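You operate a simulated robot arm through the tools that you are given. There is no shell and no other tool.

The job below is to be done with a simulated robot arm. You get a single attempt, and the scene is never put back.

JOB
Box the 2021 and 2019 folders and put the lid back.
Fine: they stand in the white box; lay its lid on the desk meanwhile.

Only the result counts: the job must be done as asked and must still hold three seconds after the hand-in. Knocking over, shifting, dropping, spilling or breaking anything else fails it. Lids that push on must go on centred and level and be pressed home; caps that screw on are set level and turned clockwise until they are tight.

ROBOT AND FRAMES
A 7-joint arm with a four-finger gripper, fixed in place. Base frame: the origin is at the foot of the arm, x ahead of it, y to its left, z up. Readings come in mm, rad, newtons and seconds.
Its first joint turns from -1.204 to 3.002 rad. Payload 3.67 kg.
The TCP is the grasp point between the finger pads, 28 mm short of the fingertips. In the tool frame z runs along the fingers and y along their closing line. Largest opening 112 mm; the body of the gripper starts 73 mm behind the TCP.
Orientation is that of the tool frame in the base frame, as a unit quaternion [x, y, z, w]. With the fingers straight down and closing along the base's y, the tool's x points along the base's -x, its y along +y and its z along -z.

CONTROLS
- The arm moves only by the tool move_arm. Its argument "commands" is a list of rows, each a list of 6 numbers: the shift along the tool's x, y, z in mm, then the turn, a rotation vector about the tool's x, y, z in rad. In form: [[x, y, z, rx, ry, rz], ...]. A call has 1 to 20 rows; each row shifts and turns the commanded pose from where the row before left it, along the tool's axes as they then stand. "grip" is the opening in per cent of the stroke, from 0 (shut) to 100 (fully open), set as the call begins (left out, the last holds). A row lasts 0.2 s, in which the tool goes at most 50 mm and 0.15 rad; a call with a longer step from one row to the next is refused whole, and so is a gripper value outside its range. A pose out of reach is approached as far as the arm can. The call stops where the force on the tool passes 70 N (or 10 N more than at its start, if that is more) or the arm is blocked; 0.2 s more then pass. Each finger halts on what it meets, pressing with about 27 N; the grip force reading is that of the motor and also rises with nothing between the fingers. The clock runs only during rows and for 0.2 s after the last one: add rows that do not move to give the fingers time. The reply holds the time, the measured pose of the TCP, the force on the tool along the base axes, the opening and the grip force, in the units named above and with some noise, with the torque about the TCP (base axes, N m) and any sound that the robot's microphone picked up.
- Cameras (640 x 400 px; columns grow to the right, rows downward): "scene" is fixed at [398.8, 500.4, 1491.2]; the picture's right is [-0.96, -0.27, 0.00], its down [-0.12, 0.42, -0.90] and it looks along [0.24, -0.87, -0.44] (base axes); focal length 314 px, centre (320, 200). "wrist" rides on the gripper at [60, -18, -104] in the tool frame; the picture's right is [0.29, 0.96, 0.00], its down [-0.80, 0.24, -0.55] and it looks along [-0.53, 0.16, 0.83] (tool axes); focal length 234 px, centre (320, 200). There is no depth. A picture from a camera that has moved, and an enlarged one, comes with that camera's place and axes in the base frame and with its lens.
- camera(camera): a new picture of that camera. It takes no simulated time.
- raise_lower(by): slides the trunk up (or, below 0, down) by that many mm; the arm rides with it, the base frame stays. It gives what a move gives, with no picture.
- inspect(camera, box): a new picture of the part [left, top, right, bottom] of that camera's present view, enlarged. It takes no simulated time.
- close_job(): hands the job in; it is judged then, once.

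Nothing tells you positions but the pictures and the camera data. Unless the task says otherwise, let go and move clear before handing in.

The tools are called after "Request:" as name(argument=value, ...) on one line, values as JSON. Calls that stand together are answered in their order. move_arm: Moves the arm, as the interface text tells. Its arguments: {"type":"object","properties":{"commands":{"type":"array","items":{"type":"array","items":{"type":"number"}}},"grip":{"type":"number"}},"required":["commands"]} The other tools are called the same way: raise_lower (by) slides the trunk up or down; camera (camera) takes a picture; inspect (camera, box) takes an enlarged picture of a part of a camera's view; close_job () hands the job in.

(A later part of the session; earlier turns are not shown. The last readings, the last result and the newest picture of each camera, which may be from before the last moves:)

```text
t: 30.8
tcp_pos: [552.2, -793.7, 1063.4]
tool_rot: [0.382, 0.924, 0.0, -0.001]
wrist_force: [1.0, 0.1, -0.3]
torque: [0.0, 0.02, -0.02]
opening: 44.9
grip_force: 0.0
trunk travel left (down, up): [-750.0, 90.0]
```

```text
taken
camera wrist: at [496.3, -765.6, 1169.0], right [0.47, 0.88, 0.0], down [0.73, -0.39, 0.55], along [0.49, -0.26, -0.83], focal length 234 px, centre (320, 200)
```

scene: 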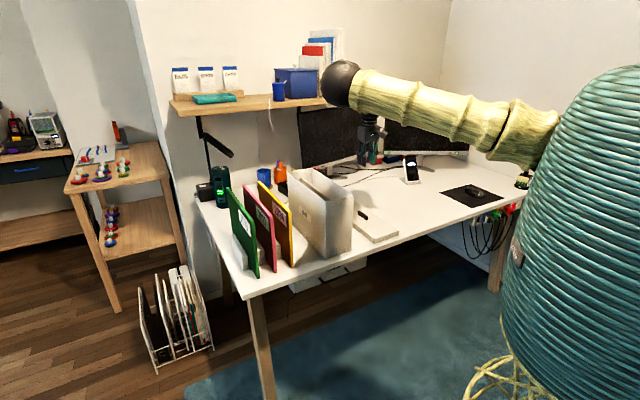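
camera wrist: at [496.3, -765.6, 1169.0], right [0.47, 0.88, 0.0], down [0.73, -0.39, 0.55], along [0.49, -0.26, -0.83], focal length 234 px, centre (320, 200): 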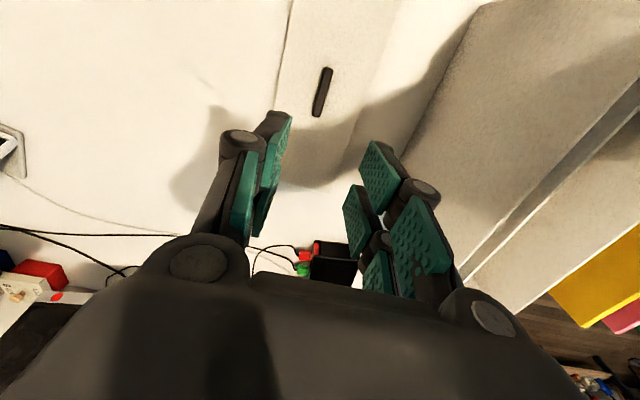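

The lid is safely on the desk. I'll rise and move over the box and folders to survey the slots.

Request:
move_arm(commands=[[5, 15, -40, 0, 0, 0], [10, 25, -40, 0, 0, 0], [10, 30, -35, 0, 0, 0], [10, 35, -20, 0, 0, 0], [10, 40, 0, 0, 0, 0], [5, 40, 0, 0, 0, 0], [0, 30, 0, 0, 0, 0], [0, 20, 0, 0, 0, 0], [0, 0, 0, 0, 0, 0]])

Request:
camera(camera="wrist")

Request:
camera(camera="scene")

```text
t: 32.8
tcp_pos: [682.1, -591.2, 1198.0]
tool_rot: [0.383, 0.924, 0.0, -0.001]
wrist_force: [0.6, -0.3, -0.5]
torque: [0.02, 0.01, -0.01]
opening: 44.9
grip_force: 0.0
trunk travel left (down, up): [-750.0, 90.0]
```

```text
taken
camera wrist: at [628.3, -562.4, 1303.8], right [0.47, 0.88, 0.0], down [0.73, -0.4, 0.55], along [0.49, -0.26, -0.83], focal length 234 px, centre (320, 200)
```

wrist: 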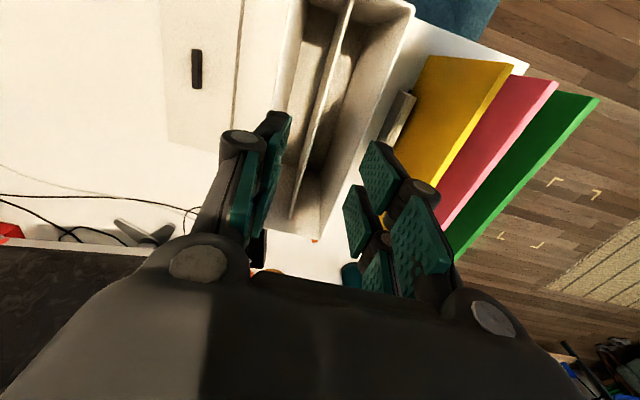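

```text
taken
```

scene: 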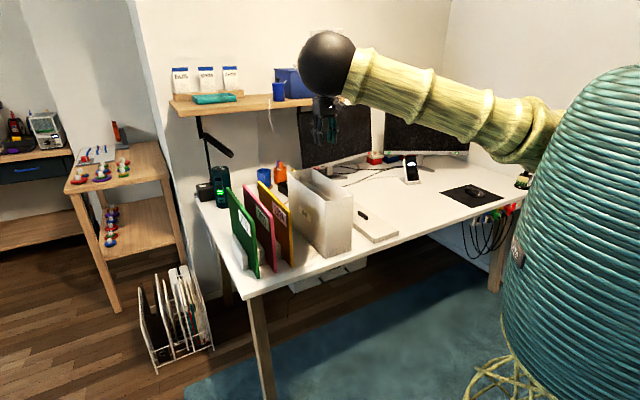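

The box shows two slots split by a divider. I'll zoom in to measure the rim, divider and folders.

Request:
inspect(camera="wrist", box=[240, 0, 440, 125])

Request:
inspect(camera="wrist", box=[240, 110, 440, 235])

Request:
inspect(camera="wrist", box=[400, 40, 620, 180])

```text
3.20 times, centred on (340, 62) of wrist
camera zoom: at [628.3, -562.4, 1303.8], right [0.47, 0.88, 0.0], down [0.73, -0.4, 0.55], along [0.49, -0.26, -0.83], focal length 749 px, centre (256, 640)
```

zoom: 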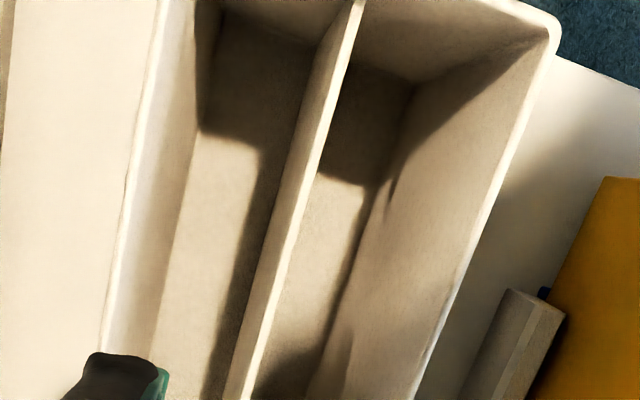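

```text
3.20 times, centred on (340, 172) of wrist
camera zoom: at [628.3, -562.4, 1303.8], right [0.47, 0.88, 0.0], down [0.73, -0.4, 0.55], along [0.49, -0.26, -0.83], focal length 749 px, centre (256, 288)
```

zoom: 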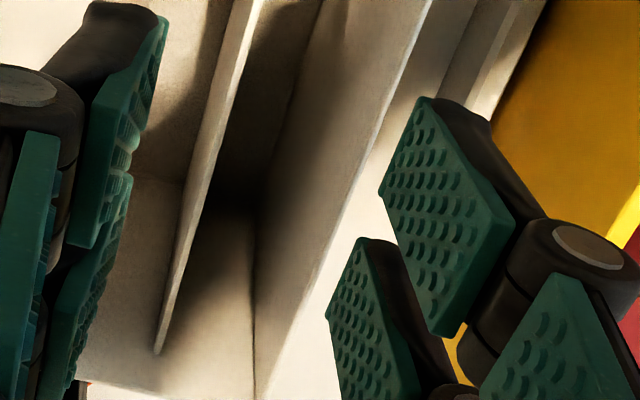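

```text
2.86 times, centred on (510, 110) of wrist
camera zoom: at [628.3, -562.4, 1303.8], right [0.47, 0.88, 0.0], down [0.73, -0.4, 0.55], along [0.49, -0.26, -0.83], focal length 669 px, centre (-223, 457)
```

zoom: 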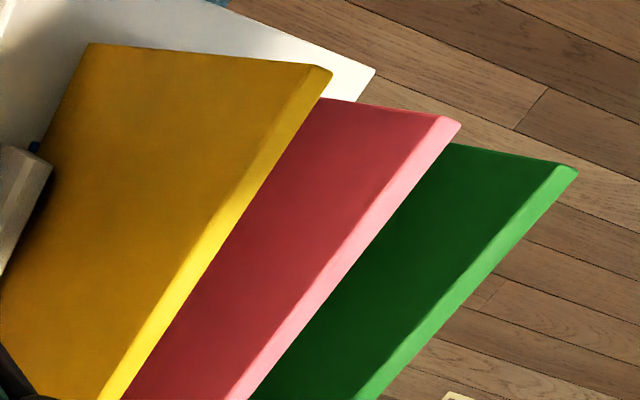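

The box's inner slots span roughly n 10–68 and 72–130, and u 789–1109, with the divider at n≈70. Next I'll go over the pink 2021 folder for a close look.

Request:
move_arm(commands=[[0, 20, 0, 0, 0, 0], [0, 35, 0, 0, 0, 0], [0, 40, 0, 0, 0, 0], [0, 40, 0, 0, 0, 0], [0, 40, 0, 0, 0, 0], [0, 40, 20, 0, 0, 0], [0, 30, 30, 0, 0, 0], [0, 19, 28, 0, 0, 0], [0, 0, 0, 0, 0, 0], [0, 0, 0, 0, 0, 0]])

Request:
camera(camera="wrist")

Request:
camera(camera="scene")

```text
t: 35.0
tcp_pos: [870.8, -405.1, 1121.3]
tool_rot: [0.383, 0.924, 0.0, 0.001]
wrist_force: [0.4, -0.3, -0.1]
torque: [0.02, 0.02, 0.0]
opening: 44.9
grip_force: 0.1
trunk travel left (down, up): [-750.0, 90.0]
```

```text
taken
camera wrist: at [816.4, -376.6, 1225.3], right [0.47, 0.88, 0.0], down [0.73, -0.39, 0.55], along [0.49, -0.26, -0.83], focal length 234 px, centre (320, 200)
```

wrist: 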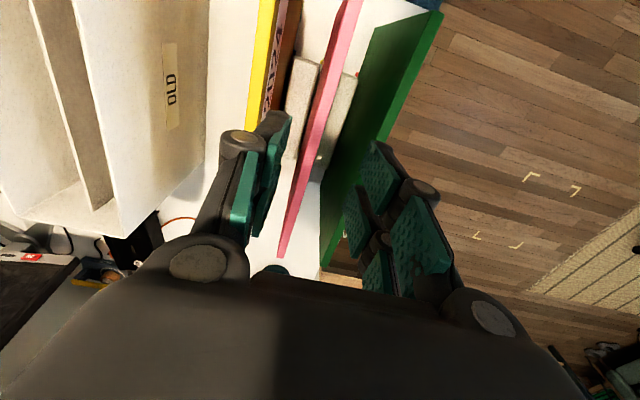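

```text
taken
```

scene: 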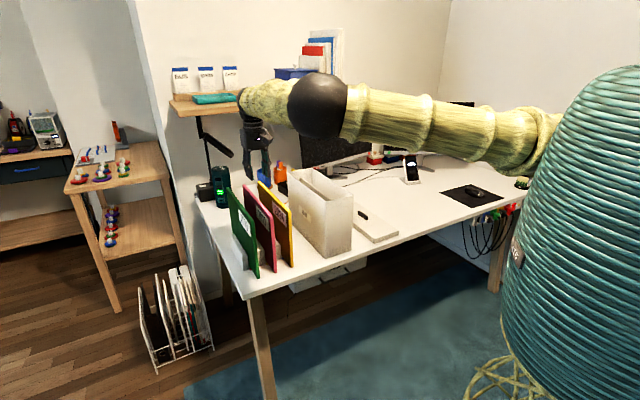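

I'm over the pink 2021 folder and will zoom in on it and the rack slots.

Request:
inspect(camera="wrist", box=[230, 0, 430, 125])

Request:
inspect(camera="wrist", box=[240, 130, 400, 280])

Request:
inspect(camera="scene", box=[215, 180, 305, 290])

```text
3.20 times, centred on (330, 62) of wrist
camera zoom: at [816.4, -376.6, 1225.3], right [0.47, 0.88, 0.0], down [0.73, -0.39, 0.55], along [0.49, -0.26, -0.83], focal length 749 px, centre (288, 640)
```

zoom: 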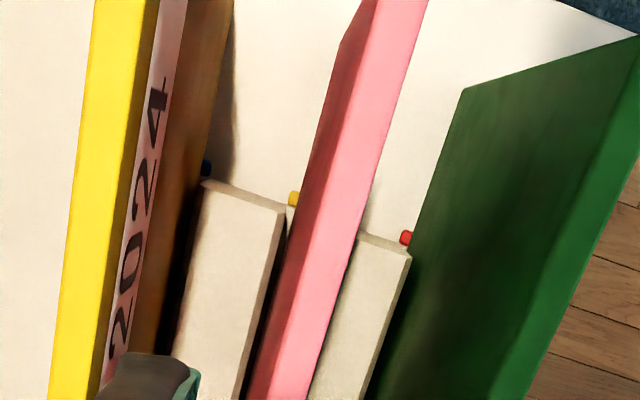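

```text
2.67 times, centred on (320, 205) of wrist
camera zoom: at [816.4, -376.6, 1225.3], right [0.47, 0.88, 0.0], down [0.73, -0.39, 0.55], along [0.49, -0.26, -0.83], focal length 624 px, centre (320, 187)
```

zoom: 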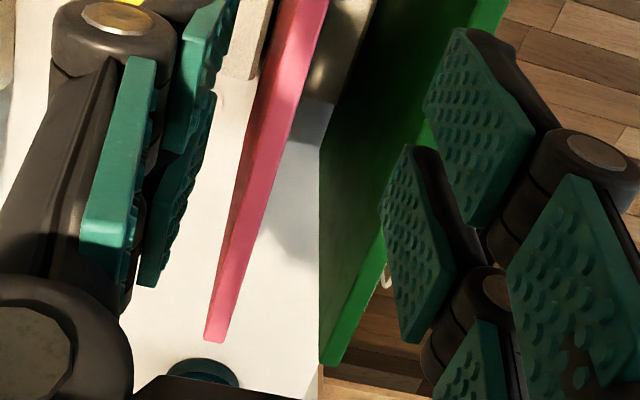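

```text
3.64 times, centred on (260, 235) of scene
camera zoom: at [398.8, 500.4, 1491.2], right [-0.96, -0.27, 0.0], down [-0.12, 0.42, -0.9], along [0.24, -0.87, -0.44], focal length 1142 px, centre (538, 73)
```

zoom: 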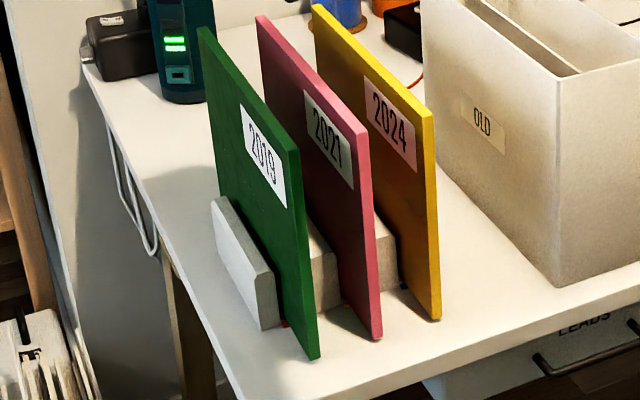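

The 2021 folder is about 12 mm thick and 305 mm long, with its centre at u≈950, n≈329. I'll test the reach toward its centre while still high above it.

Request:
move_arm(commands=[[-16, 0, 0, 0, 0, 0], [-16, 0, 0, 0, 0, 0], [-15, 0, 0, 0, 0, 0], [0, 0, 0, 0, 0, 0], [0, 0, 0, 0, 0, 0]])

Request:
camera(camera="wrist")

```text
t: 36.1
tcp_pos: [886.8, -421.7, 1122.4]
tool_rot: [0.383, 0.924, 0.0, 0.0]
wrist_force: [0.0, 0.8, 0.7]
torque: [0.01, -0.01, 0.02]
opening: 44.8
grip_force: 0.1
out of reach, approached as far as the arm can: row 2, 3
trunk travel left (down, up): [-750.0, 90.0]
```

```text
taken
camera wrist: at [831.7, -394.0, 1226.8], right [0.47, 0.88, 0.0], down [0.73, -0.39, 0.55], along [0.49, -0.26, -0.83], focal length 234 px, centre (320, 200)
```

wrist: 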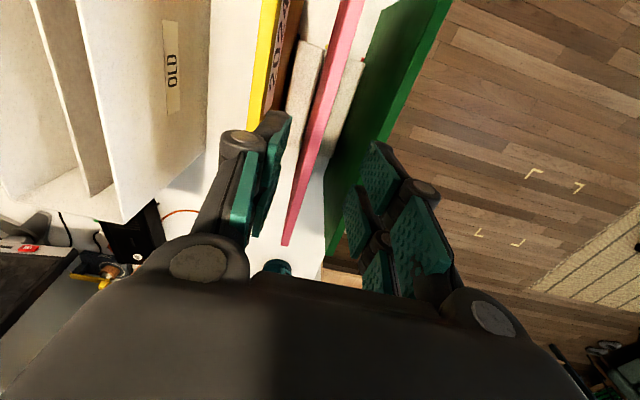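

The reach limit is about 982 mm with the tool pointing straight down. I'll back off, tilt the fingers slightly outward to gain reach, and set the trunk lower so I can later lift the folder vertically with the trunk.

Request:
move_arm(commands=[[30, 0, -30, 0, 0, 0], [30, 0, -40, 0, 0, 0], [0, 0, -40, 0, 0, 0], [0, 0, -30, 0, 0, 0], [0, 0, 0, 0, -0.06, 0], [0, 0, 0, 0, -0.06, 0], [0, 0, 0, 0, 0, 0]])

Request:
camera(camera="scene")

```text
t: 37.8
tcp_pos: [834.0, -416.9, 1257.1]
tool_rot: [0.38, 0.923, -0.021, 0.055]
wrist_force: [-0.7, 0.6, -0.7]
torque: [0.0, -0.01, 0.01]
opening: 44.8
grip_force: 0.1
out of reach, approached as far as the arm can: row 2, 3, 5, 6
trunk travel left (down, up): [-750.0, 90.0]
```

```text
taken
```

scene: 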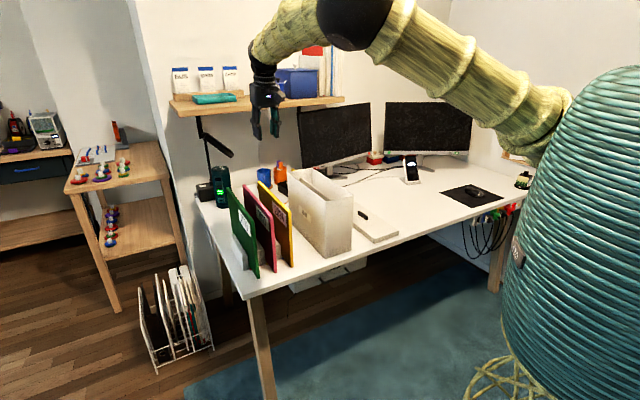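

The arm is at its height limit here, so I'll lower the trunk as planned to regain reach. The fingertips will stay above the folder tops.

Request:
raise_lower(by=-170)

Request:
camera(camera="scene")

Request:
camera(camera="wrist")

```text
t: 39.7
tcp_pos: [834.3, -416.5, 1087.9]
tool_rot: [0.38, 0.923, -0.021, 0.056]
wrist_force: [0.2, -0.1, 0.7]
torque: [0.02, 0.01, -0.03]
opening: 44.7
grip_force: 0.0
trunk travel left (down, up): [-580.0, 260.0]
```

```text
taken
```

scene: 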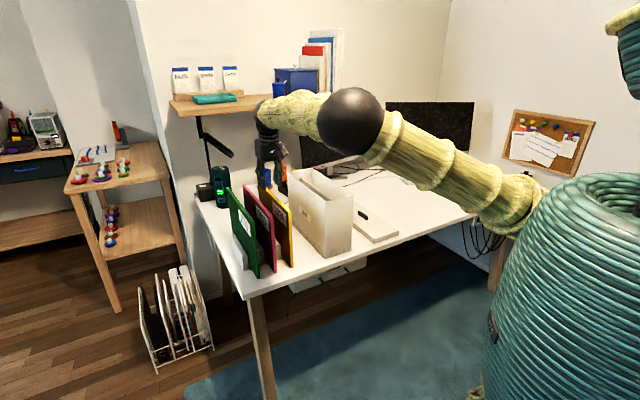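

```text
taken
camera wrist: at [770.2, -380.9, 1184.4], right [0.47, 0.88, -0.03], down [0.68, -0.34, 0.65], along [0.56, -0.32, -0.76], focal length 234 px, centre (320, 200)
```

wrist: 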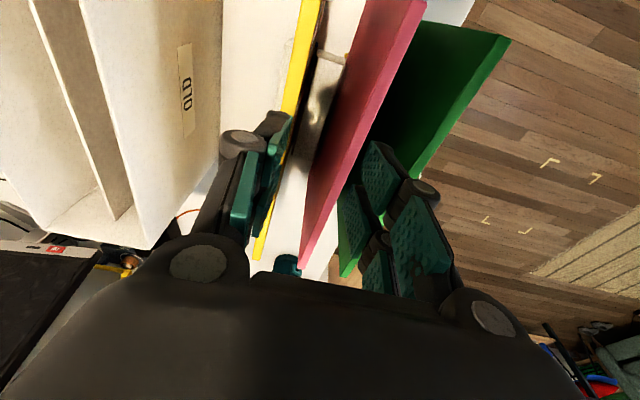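

Request:
move_arm(commands=[[0, 0, 0, 0, 0, 0], [0, 0, 0, 0, 0, 0]])

```text
t: 40.3
tcp_pos: [834.4, -417.4, 1085.9]
tool_rot: [0.379, 0.923, -0.021, 0.056]
wrist_force: [0.1, -0.9, 0.1]
torque: [0.05, -0.01, 0.03]
opening: 44.7
grip_force: 0.1
trunk travel left (down, up): [-580.0, 260.0]
```

The command base follows the actual pose. I'll align over the 2021 folder first at u≈915, n≈329, then descend, since the reach improves lower down.

Request:
move_arm(commands=[[-14.9, 17, 1.8, 0, 0, 0], [-14.9, 17, 1.8, 0, 0, 0], [0, 0, 0, 0, 0, 0], [0, 0, 0, 0, 0, 0]])

Request:
camera(camera="wrist")

```text
t: 41.3
tcp_pos: [879.8, -419.6, 1085.1]
tool_rot: [0.377, 0.924, -0.02, 0.054]
wrist_force: [-0.2, -0.2, -1.1]
torque: [0.03, -0.01, 0.02]
opening: 44.9
grip_force: 0.0
out of reach, approached as far as the arm can: row 2
trunk travel left (down, up): [-580.0, 260.0]
```

```text
taken
camera wrist: at [815.3, -384.9, 1182.4], right [0.46, 0.89, -0.03], down [0.69, -0.34, 0.64], along [0.56, -0.32, -0.76], focal length 234 px, centre (320, 200)
```

wrist: 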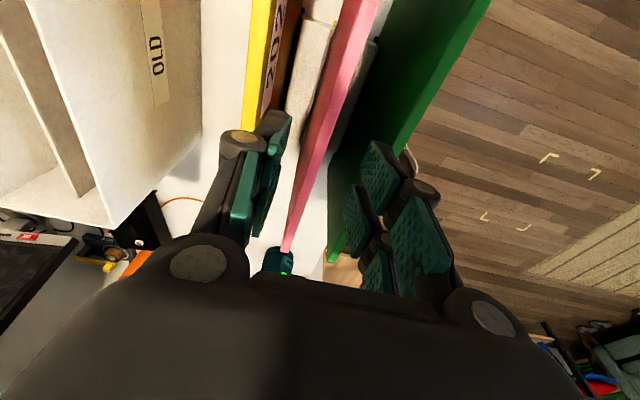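

The fingers are nearly centred on the pink folder. I'll descend part way and check the clearance on both sides.

Request:
move_arm(commands=[[2, 1, 20, 0, 0, 0], [2.5, 1, 20, 0, 0, 0], [2.5, 0, 20, 0, 0, 0], [0, 0, 0, 0, 0, 0], [0, 0, 0, 0, 0, 0]])

Request:
camera(camera="wrist")

Request:
inspect(camera="scene", box=[210, 120, 330, 220])

```text
t: 42.5
tcp_pos: [879.0, -420.0, 1024.6]
tool_rot: [0.378, 0.924, -0.02, 0.054]
wrist_force: [0.3, 1.1, 0.4]
torque: [-0.02, -0.02, 0.0]
opening: 44.8
grip_force: 0.1
trunk travel left (down, up): [-580.0, 260.0]
```

```text
taken
camera wrist: at [815.3, -383.9, 1122.7], right [0.47, 0.88, -0.03], down [0.68, -0.34, 0.64], along [0.56, -0.32, -0.76], focal length 234 px, centre (320, 200)
```

wrist: 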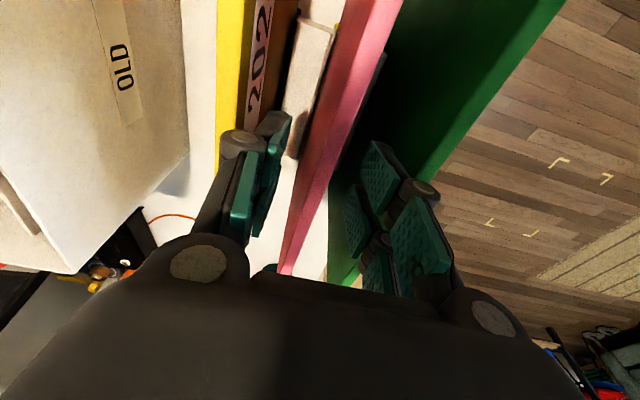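

```text
4.00 times, centred on (270, 170) of scene
camera zoom: at [398.8, 500.4, 1491.2], right [-0.96, -0.27, 0.0], down [-0.12, 0.42, -0.9], along [0.24, -0.87, -0.44], focal length 1256 px, centre (520, 320)
```

zoom: 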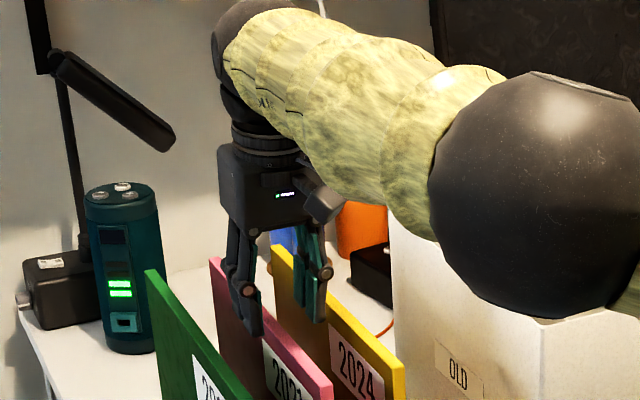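

Request:
inspect(camera="wrist", box=[240, 100, 420, 280])

Request:
inspect(camera="wrist", box=[240, 0, 420, 130])

```text
2.22 times, centred on (330, 190) of wrist
camera zoom: at [815.3, -383.9, 1122.7], right [0.47, 0.88, -0.03], down [0.68, -0.34, 0.64], along [0.56, -0.32, -0.76], focal length 520 px, centre (298, 222)
```

zoom: 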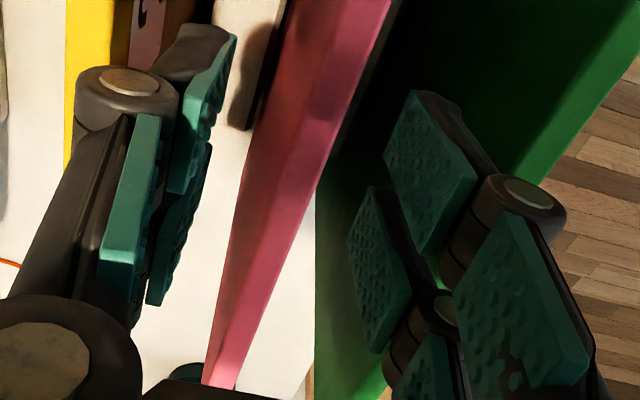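

```text
3.08 times, centred on (330, 65) of wrist
camera zoom: at [815.3, -383.9, 1122.7], right [0.47, 0.88, -0.03], down [0.68, -0.34, 0.64], along [0.56, -0.32, -0.76], focal length 720 px, centre (289, 615)
```

zoom: 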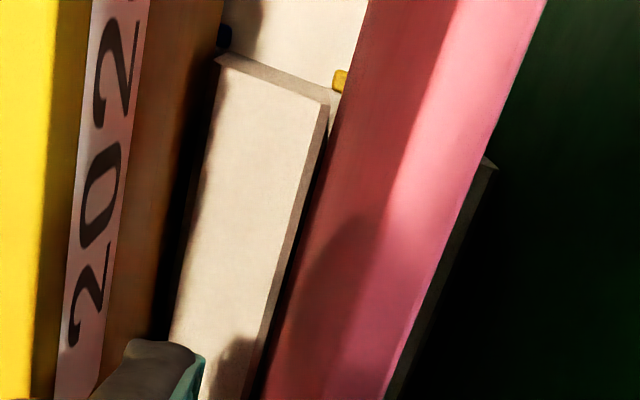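

The folder centre is at n≈329 and the gripper at n≈324.5. I'll correct sideways, descend to grasp height, then slide outward along the folder.

Request:
move_arm(commands=[[0, 4.5, 0, 0, 0, 0], [1.5, 0, 13, 0, 0, 0], [1.5, 0, 13, 0, 0, 0], [1.5, 0, 13, 0, 0, 0], [1.5, 0, 13, 0, 0, 0], [0, 0, 0, 0, 0, 0]])

Request:
camera(camera="wrist")

Request:
inspect(camera="scene", box=[220, 150, 320, 230])

```text
t: 43.9
tcp_pos: [883.2, -415.2, 974.7]
tool_rot: [0.378, 0.924, -0.021, 0.056]
wrist_force: [-0.7, -0.2, -0.3]
torque: [-0.04, 0.02, 0.05]
opening: 44.9
grip_force: 0.0
trunk travel left (down, up): [-580.0, 260.0]
```

```text
taken
camera wrist: at [819.5, -379.4, 1072.5], right [0.47, 0.88, -0.03], down [0.68, -0.34, 0.65], along [0.56, -0.32, -0.76], focal length 234 px, centre (320, 200)
```

wrist: 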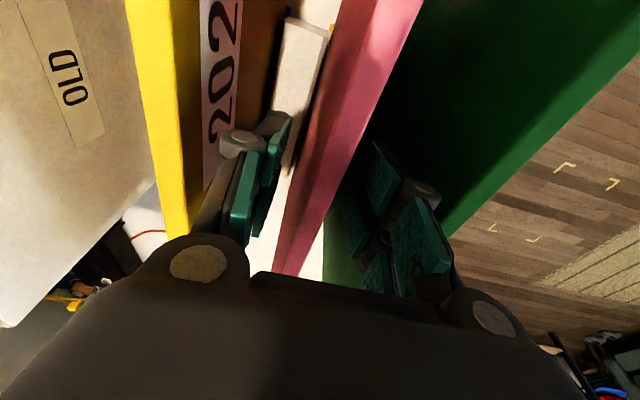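

```text
5.00 times, centred on (270, 190) of scene
camera zoom: at [398.8, 500.4, 1491.2], right [-0.96, -0.27, 0.0], down [-0.12, 0.42, -0.9], along [0.24, -0.87, -0.44], focal length 1570 px, centre (570, 250)
```

zoom: 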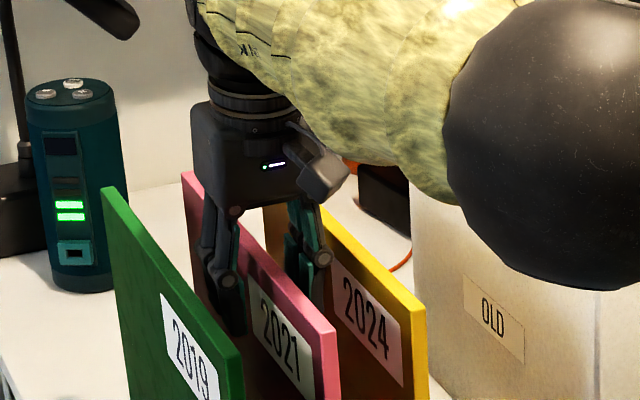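

The fingers straddle the 2021 folder with clearance on both sides. I'll slide outward toward its centre.

Request:
move_arm(commands=[[-10, 0, 1.2, 0, 0, 0], [-10, 0, 1.2, 0, 0, 0], [-8, 0, 1, 0, 0, 0], [0, 0, 0, 0, 0, 0]])

Request:
camera(camera="wrist")

```text
t: 44.9
tcp_pos: [904.5, -435.2, 974.4]
tool_rot: [0.379, 0.924, -0.02, 0.056]
wrist_force: [-0.3, 1.7, -0.4]
torque: [0.03, -0.03, -0.03]
opening: 44.6
grip_force: 0.2
trunk travel left (down, up): [-580.0, 260.0]
```

```text
taken
camera wrist: at [840.8, -398.4, 1071.5], right [0.47, 0.88, -0.03], down [0.68, -0.34, 0.65], along [0.56, -0.32, -0.76], focal length 234 px, centre (320, 200)
```

wrist: 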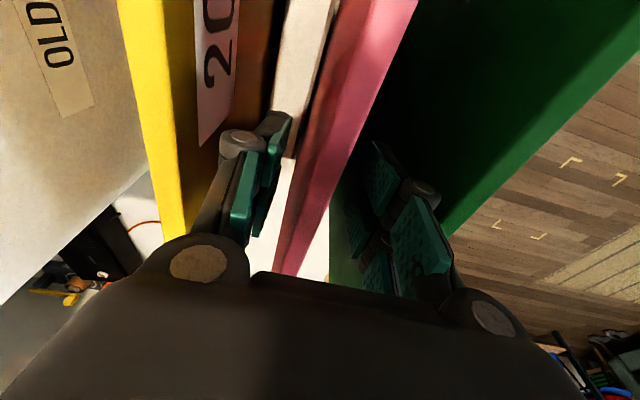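

I'm at the folder's centre (u≈947). I'll make a small sideways trim and close the grip.

Request:
move_arm(commands=[[0, -1.5, 0, 0, 0, 0], [0, 0, 0, 0, 0, 0]])

Request:
move_arm(commands=[[0, 0, 0, 0, 0, 0], [0, 0, 0, 0, 0, 0], [0, 0, 0, 0, 0, 0], [0, 0, 0, 0, 0, 0]], grip=0)

Request:
camera(camera="wrist")

Request:
inspect(camera="scene", box=[220, 150, 320, 230])

```text
t: 45.5
tcp_pos: [903.7, -436.4, 974.2]
tool_rot: [0.38, 0.923, -0.02, 0.055]
wrist_force: [0.5, -0.2, -0.5]
torque: [-0.04, -0.01, -0.01]
opening: 44.9
grip_force: 0.1
trunk travel left (down, up): [-580.0, 260.0]
```

```text
t: 46.5
tcp_pos: [904.1, -436.2, 973.1]
tool_rot: [0.38, 0.923, -0.022, 0.056]
wrist_force: [0.6, 0.2, 0.3]
torque: [0.03, 0.03, -0.1]
opening: 12.0
grip_force: 26.7
trunk travel left (down, up): [-580.0, 260.0]
```

```text
taken
camera wrist: at [839.6, -400.6, 1071.1], right [0.47, 0.88, -0.03], down [0.68, -0.34, 0.65], along [0.56, -0.32, -0.76], focal length 234 px, centre (320, 200)
```

wrist: 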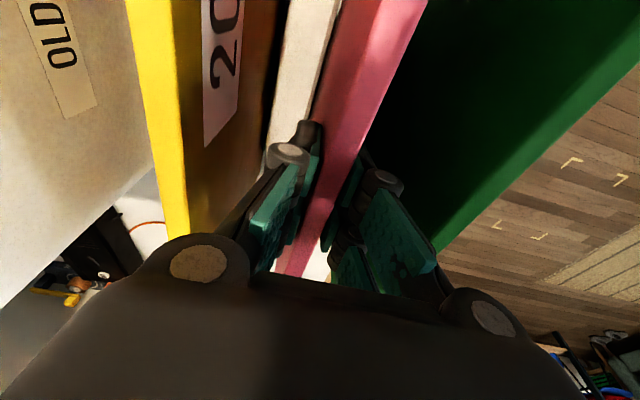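

```text
5.00 times, centred on (270, 190) of scene
camera zoom: at [398.8, 500.4, 1491.2], right [-0.96, -0.27, 0.0], down [-0.12, 0.42, -0.9], along [0.24, -0.87, -0.44], focal length 1570 px, centre (570, 250)
```

zoom: 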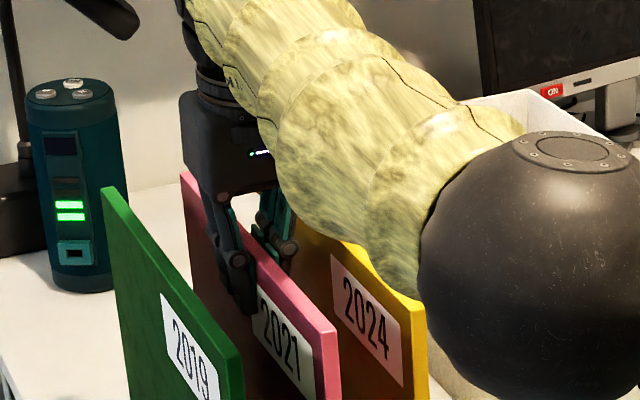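

The 2021 folder is gripped at 12 mm. I'll lift it vertically with the trunk, starting with a small rise to check.

Request:
raise_lower(by=25)

Request:
inspect(camera="scene", box=[215, 150, 325, 290])

Request:
camera(camera="wrist")

```text
t: 47.2
tcp_pos: [904.0, -436.8, 997.5]
tool_rot: [0.38, 0.923, -0.021, 0.055]
wrist_force: [0.2, 0.5, -3.3]
torque: [-0.02, 0.0, 0.01]
opening: 12.0
grip_force: 27.0
trunk travel left (down, up): [-605.0, 235.0]
```

```text
2.86 times, centred on (270, 220) of scene
camera zoom: at [398.8, 500.4, 1491.2], right [-0.96, -0.27, 0.0], down [-0.12, 0.42, -0.9], along [0.24, -0.87, -0.44], focal length 897 px, centre (463, 143)
```

zoom: 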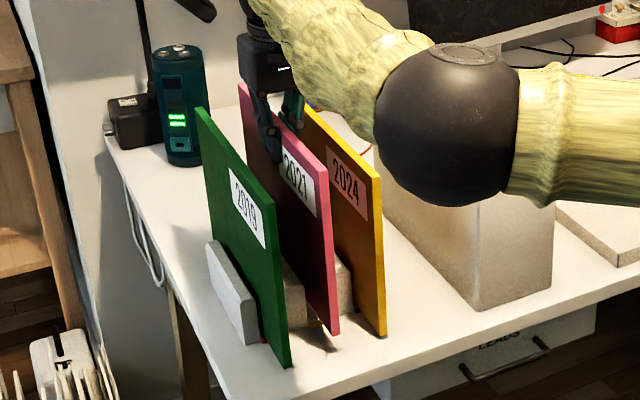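

```text
taken
camera wrist: at [840.3, -400.8, 1094.9], right [0.47, 0.88, -0.03], down [0.68, -0.34, 0.64], along [0.56, -0.32, -0.76], focal length 234 px, centre (320, 200)
```

wrist: 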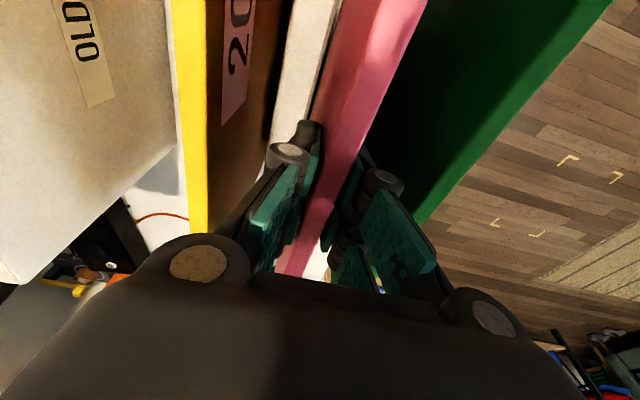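

The folder came up cleanly with its weight of about 3 N balanced in the grip. I'll raise the trunk the rest of the way.

Request:
raise_lower(by=235)

Request:
camera(camera="scene")

Request:
camera(camera="wrist")

```text
t: 49.6
tcp_pos: [904.0, -437.0, 1232.7]
tool_rot: [0.379, 0.923, -0.021, 0.055]
wrist_force: [0.2, 0.6, -2.9]
torque: [0.03, 0.02, -0.01]
opening: 11.7
grip_force: 27.1
trunk travel left (down, up): [-840.0, 0.0]
```

```text
taken
```

scene: 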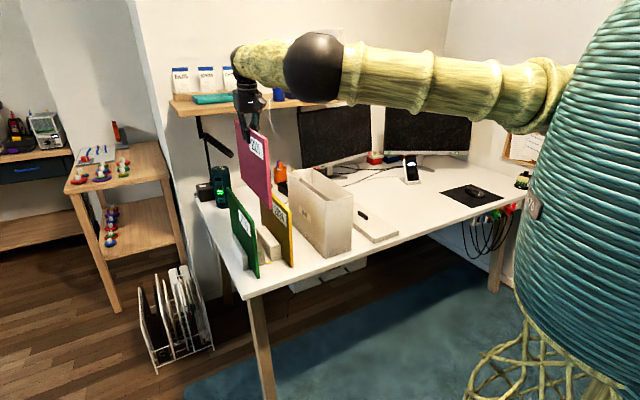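

```text
taken
camera wrist: at [840.0, -400.8, 1330.6], right [0.47, 0.88, -0.03], down [0.68, -0.34, 0.64], along [0.56, -0.32, -0.76], focal length 234 px, centre (320, 200)
```

wrist: 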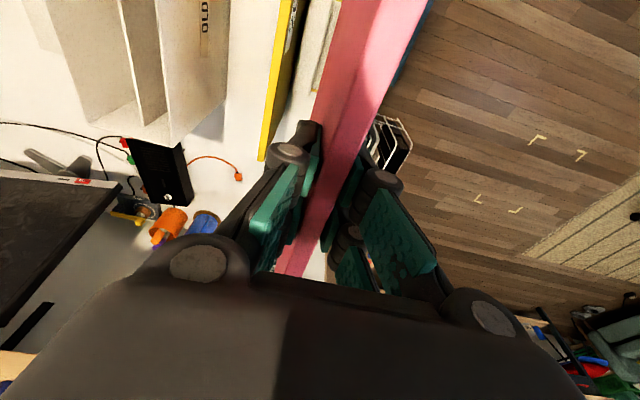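

Request:
inspect(camera="scene", box=[215, 110, 365, 270])

```text
2.50 times, centred on (290, 190) of scene
camera zoom: at [398.8, 500.4, 1491.2], right [-0.96, -0.27, 0.0], down [-0.12, 0.42, -0.9], along [0.24, -0.87, -0.44], focal length 785 px, centre (395, 225)
```

zoom: 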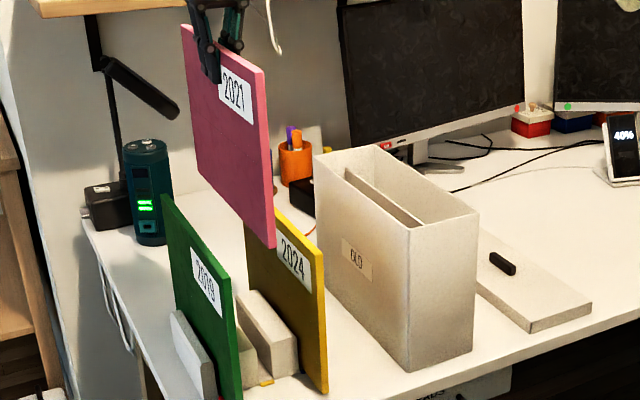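

Request:
inspect(camera="scene", box=[250, 180, 310, 220])

```text
10.00 times, centred on (280, 200) of scene
camera zoom: at [398.8, 500.4, 1491.2], right [-0.96, -0.27, 0.0], down [-0.12, 0.42, -0.9], along [0.24, -0.87, -0.44], focal length 3140 px, centre (720, 200)
```

zoom: 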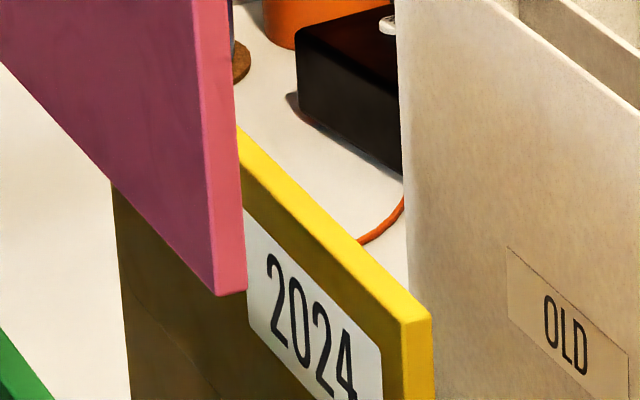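

Request:
inspect(camera="scene", box=[285, 165, 355, 210])

```text
8.89 times, centred on (320, 188) of scene
camera zoom: at [398.8, 500.4, 1491.2], right [-0.96, -0.27, 0.0], down [-0.12, 0.42, -0.9], along [0.24, -0.87, -0.44], focal length 2791 px, centre (320, 311)
```

zoom: 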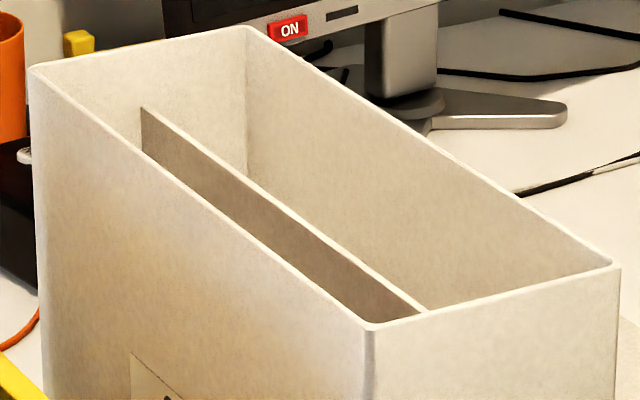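

Pink's bottom edge is about 28 mm above the yellow folder and about 15 mm above the box rim. I'll measure the folder's ends against the box length before moving across.

Request:
inspect(camera="scene", box=[225, 110, 285, 220])

Request:
inspect(camera="wrist", box=[260, 0, 440, 130])

Request:
inspect(camera="wrist", box=[250, 200, 350, 290])

```text
3.64 times, centred on (255, 165) of scene
camera zoom: at [398.8, 500.4, 1491.2], right [-0.96, -0.27, 0.0], down [-0.12, 0.42, -0.9], along [0.24, -0.87, -0.44], focal length 1142 px, centre (556, 327)
```

zoom: 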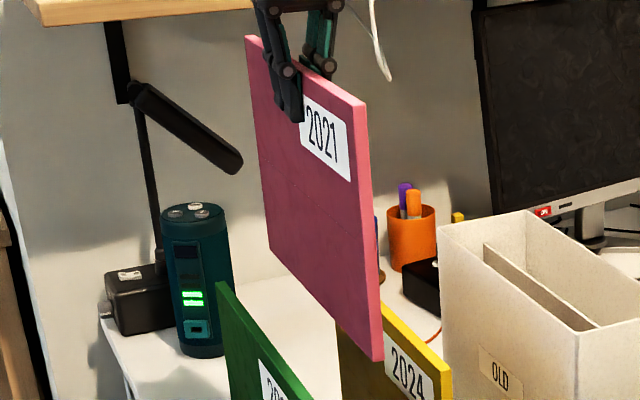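

```text
3.08 times, centred on (350, 65) of wrist
camera zoom: at [840.0, -400.8, 1330.6], right [0.47, 0.88, -0.03], down [0.68, -0.34, 0.64], along [0.56, -0.32, -0.76], focal length 720 px, centre (228, 615)
```

zoom: 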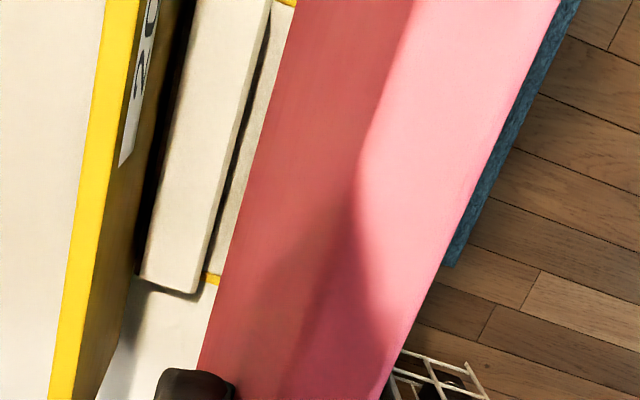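

```text
4.44 times, centred on (300, 245) of wrist
camera zoom: at [840.0, -400.8, 1330.6], right [0.47, 0.88, -0.03], down [0.68, -0.34, 0.64], along [0.56, -0.32, -0.76], focal length 1041 px, centre (409, 0)
```

zoom: 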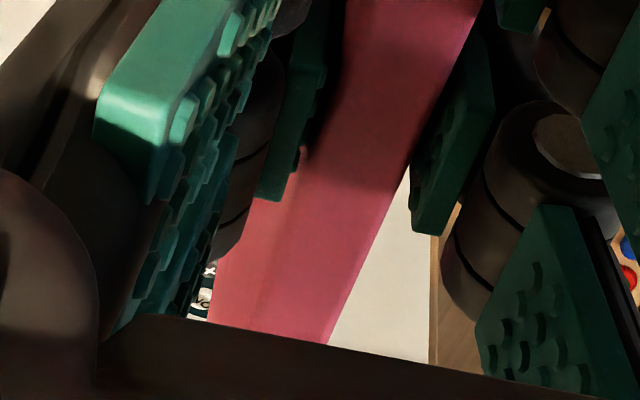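

Folder and box appear aligned lengthwise at about the same u centre. I'll carry the folder across above the yellow one, then raise it slightly before the box.

Request:
move_arm(commands=[[0, -15, 0, 0, 0, 0], [0, -25, 0, 0, 0, 0], [0, -30, 0, 0, 0, 0], [0, -30, 0, 0, 0, 0], [0, -25, 0, 0, 0, 0], [-1, -5, -9, 0, 0, 0], [-1.2, 0, -10, 0, 0, 0], [0, 0, 0, 0, 0, 0]])

Request:
camera(camera="scene")

Request:
camera(camera="wrist")

```text
t: 51.4
tcp_pos: [811.8, -528.6, 1252.8]
tool_rot: [0.381, 0.923, -0.021, 0.054]
wrist_force: [-0.5, 0.4, -2.6]
torque: [-0.02, 0.03, -0.02]
opening: 11.9
grip_force: 26.8
trunk travel left (down, up): [-840.0, 0.0]
```

```text
taken
```

scene: 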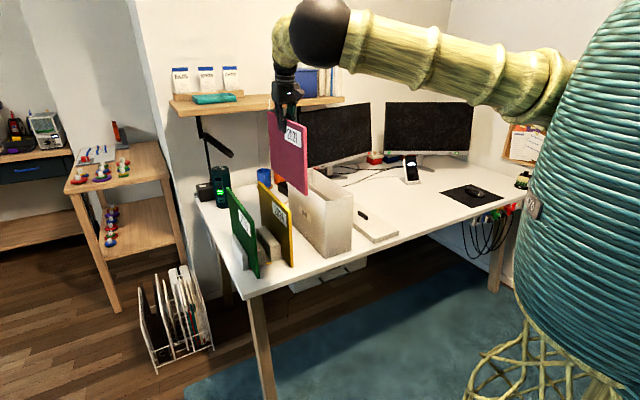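

```text
taken
camera wrist: at [748.5, -492.9, 1349.2], right [0.47, 0.88, -0.03], down [0.68, -0.34, 0.64], along [0.56, -0.32, -0.76], focal length 234 px, centre (320, 200)
```

wrist: 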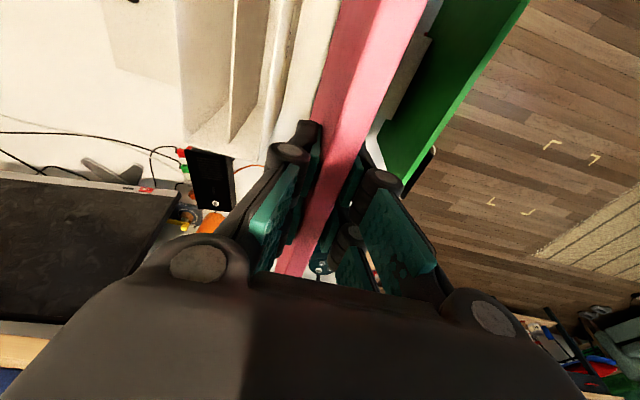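

Request:
move_arm(commands=[[0, -15, 0, 0, 0, 0], [0, -28, 0, 0, 0, 0], [0, -30, 0, 0, 0, 0], [0, -30, 0, 0, 0, 0], [0, -30, 0, 0, 0, 0], [0, -18, 0, 0, 0, 0], [0, -9, 0, 0, 0, 0], [0, 0, 0, 0, 0, 0], [0, 0, 0, 0, 0, 0]])

Request:
camera(camera="wrist")

Request:
inspect(camera="scene", box=[270, 90, 370, 215])

```text
t: 53.4
tcp_pos: [698.9, -643.1, 1252.4]
tool_rot: [0.378, 0.924, -0.02, 0.055]
wrist_force: [-0.2, -0.6, -2.4]
torque: [-0.04, -0.02, -0.01]
opening: 11.9
grip_force: 27.2
trunk travel left (down, up): [-840.0, 0.0]
```

```text
taken
camera wrist: at [635.5, -606.3, 1349.1], right [0.47, 0.88, -0.03], down [0.68, -0.34, 0.64], along [0.56, -0.32, -0.76], focal length 234 px, centre (320, 200)
```

wrist: 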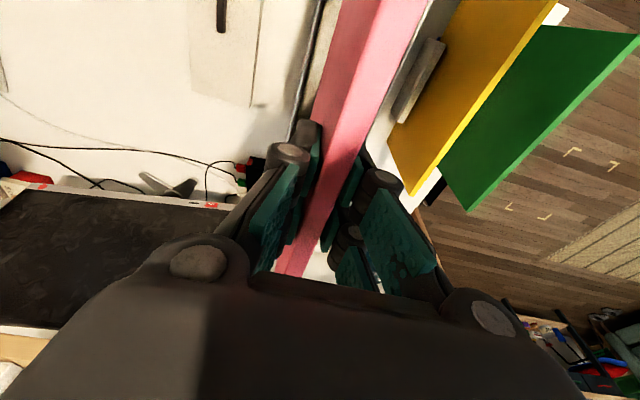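

```text
3.20 times, centred on (320, 152) of scene
camera zoom: at [398.8, 500.4, 1491.2], right [-0.96, -0.27, 0.0], down [-0.12, 0.42, -0.9], along [0.24, -0.87, -0.44], focal length 1005 px, centre (320, 352)
```

zoom: 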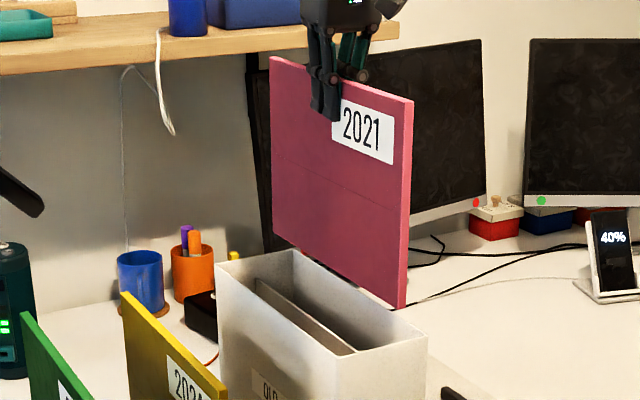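

The 2021 folder hangs above the left slot. I'll zoom in on its bottom edge against the rim to check the lengthwise alignment.

Request:
inspect(camera="scene", box=[290, 160, 360, 210])

Request:
inspect(camera="wrist", box=[270, 0, 470, 130])

```text
8.00 times, centred on (325, 185) of scene
camera zoom: at [398.8, 500.4, 1491.2], right [-0.96, -0.27, 0.0], down [-0.12, 0.42, -0.9], along [0.24, -0.87, -0.44], focal length 2512 px, centre (280, 320)
```

zoom: 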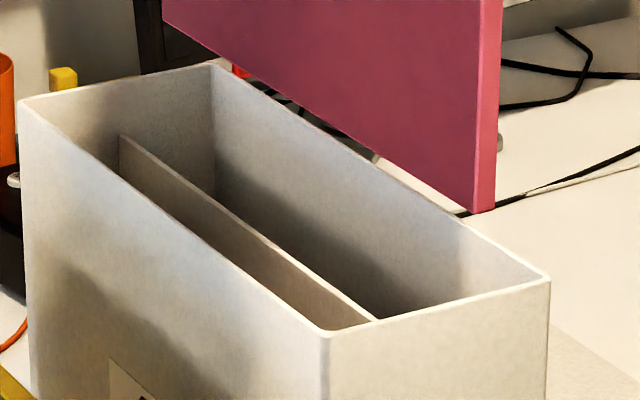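

```text
3.08 times, centred on (370, 65) of wrist
camera zoom: at [635.5, -606.3, 1349.1], right [0.47, 0.88, -0.03], down [0.68, -0.34, 0.64], along [0.56, -0.32, -0.76], focal length 720 px, centre (166, 615)
```

zoom: 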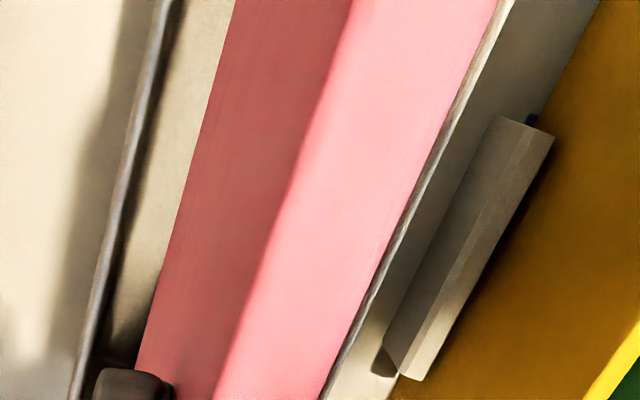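

The folder spans u≈799–1103 against box interior u≈789–1111, so it is well centred, and n≈39.4 sits mid-slot. I'll lower with the trunk in stages, watching the forces.

Request:
raise_lower(by=-25)

Request:
inspect(camera="scene", box=[290, 160, 360, 210])

```text
t: 54.1
tcp_pos: [698.6, -641.2, 1227.1]
tool_rot: [0.38, 0.923, -0.021, 0.055]
wrist_force: [0.7, 0.2, -2.2]
torque: [-0.04, -0.01, 0.0]
opening: 12.1
grip_force: 26.6
trunk travel left (down, up): [-815.0, 25.0]
```

```text
8.00 times, centred on (325, 185) of scene
camera zoom: at [398.8, 500.4, 1491.2], right [-0.96, -0.27, 0.0], down [-0.12, 0.42, -0.9], along [0.24, -0.87, -0.44], focal length 2512 px, centre (280, 320)
```

zoom: 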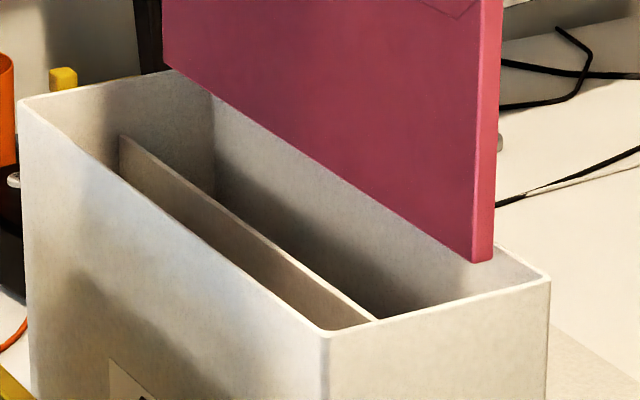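

Request:
raise_lower(by=-25)

Request:
inspect(camera="scene", box=[290, 160, 360, 210])

Request:
camera(camera="wrist")

```text
t: 54.9
tcp_pos: [699.2, -641.8, 1202.2]
tool_rot: [0.379, 0.923, -0.021, 0.055]
wrist_force: [0.1, 0.0, -1.8]
torque: [0.04, -0.01, -0.02]
opening: 11.8
grip_force: 27.6
trunk travel left (down, up): [-790.0, 50.0]
```

```text
8.00 times, centred on (325, 185) of scene
camera zoom: at [398.8, 500.4, 1491.2], right [-0.96, -0.27, 0.0], down [-0.12, 0.42, -0.9], along [0.24, -0.87, -0.44], focal length 2512 px, centre (280, 320)
```

zoom: 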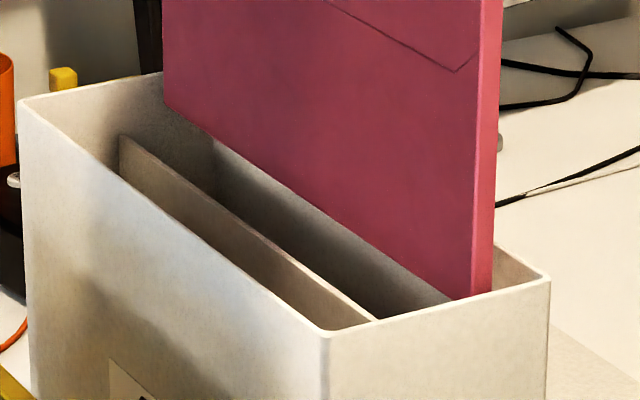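

```text
taken
camera wrist: at [635.2, -605.8, 1299.6], right [0.47, 0.88, -0.03], down [0.68, -0.34, 0.65], along [0.56, -0.32, -0.76], focal length 234 px, centre (320, 200)
```

wrist: 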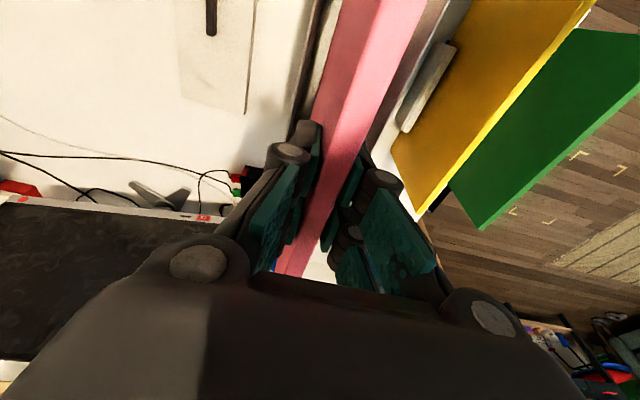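

The folder has entered the slot cleanly. I'll keep lowering in stages.

Request:
raise_lower(by=-60)

Request:
raise_lower(by=-60)

Request:
inspect(camera="scene", box=[260, 120, 370, 220])

```text
t: 55.9
tcp_pos: [698.4, -640.8, 1140.8]
tool_rot: [0.379, 0.923, -0.021, 0.055]
wrist_force: [-0.5, 0.3, -2.7]
torque: [0.01, 0.03, 0.0]
opening: 12.1
grip_force: 26.8
trunk travel left (down, up): [-730.0, 110.0]
```

```text
t: 56.9
tcp_pos: [699.9, -642.7, 1081.9]
tool_rot: [0.38, 0.923, -0.021, 0.055]
wrist_force: [0.0, -0.2, -1.7]
torque: [-0.01, 0.0, -0.04]
opening: 11.8
grip_force: 26.6
trunk travel left (down, up): [-670.0, 170.0]
```

```text
4.00 times, centred on (315, 170) of scene
camera zoom: at [398.8, 500.4, 1491.2], right [-0.96, -0.27, 0.0], down [-0.12, 0.42, -0.9], along [0.24, -0.87, -0.44], focal length 1256 px, centre (340, 320)
```

zoom: 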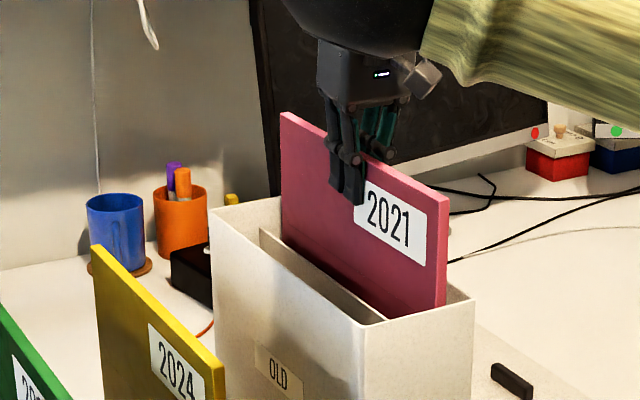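

Request:
raise_lower(by=-60)

Request:
raise_lower(by=-25)

Request:
camera(camera="wrist")

Request:
inspect(camera="scene", box=[260, 120, 370, 220])

```text
t: 57.9
tcp_pos: [698.6, -641.6, 1021.9]
tool_rot: [0.379, 0.923, -0.021, 0.056]
wrist_force: [-0.5, -0.1, -2.6]
torque: [0.04, -0.01, -0.01]
opening: 12.0
grip_force: 26.9
trunk travel left (down, up): [-610.0, 230.0]
```

```text
t: 58.6
tcp_pos: [698.4, -642.5, 996.9]
tool_rot: [0.38, 0.923, -0.022, 0.055]
wrist_force: [-0.4, 0.3, -2.7]
torque: [0.03, 0.01, 0.01]
opening: 12.0
grip_force: 27.0
trunk travel left (down, up): [-585.0, 255.0]
```

```text
taken
camera wrist: at [635.2, -605.8, 1094.6], right [0.47, 0.88, -0.03], down [0.68, -0.34, 0.65], along [0.56, -0.32, -0.76], focal length 234 px, centre (320, 200)
```

wrist: 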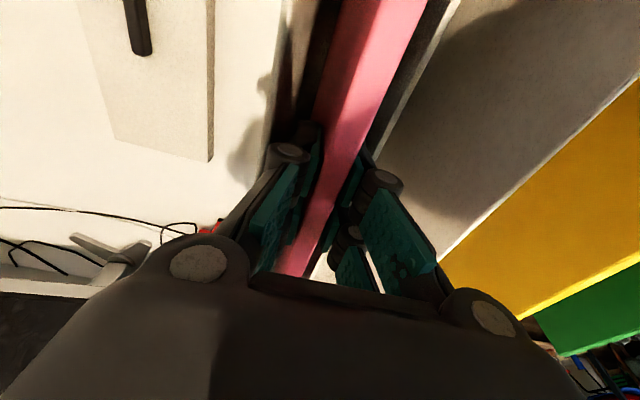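

```text
4.00 times, centred on (315, 170) of scene
camera zoom: at [398.8, 500.4, 1491.2], right [-0.96, -0.27, 0.0], down [-0.12, 0.42, -0.9], along [0.24, -0.87, -0.44], focal length 1256 px, centre (340, 320)
```

zoom: 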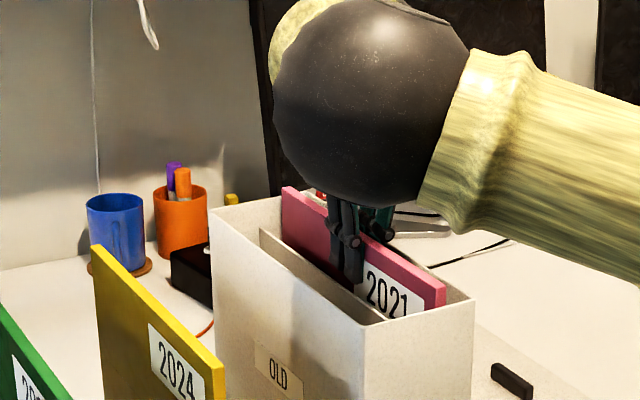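

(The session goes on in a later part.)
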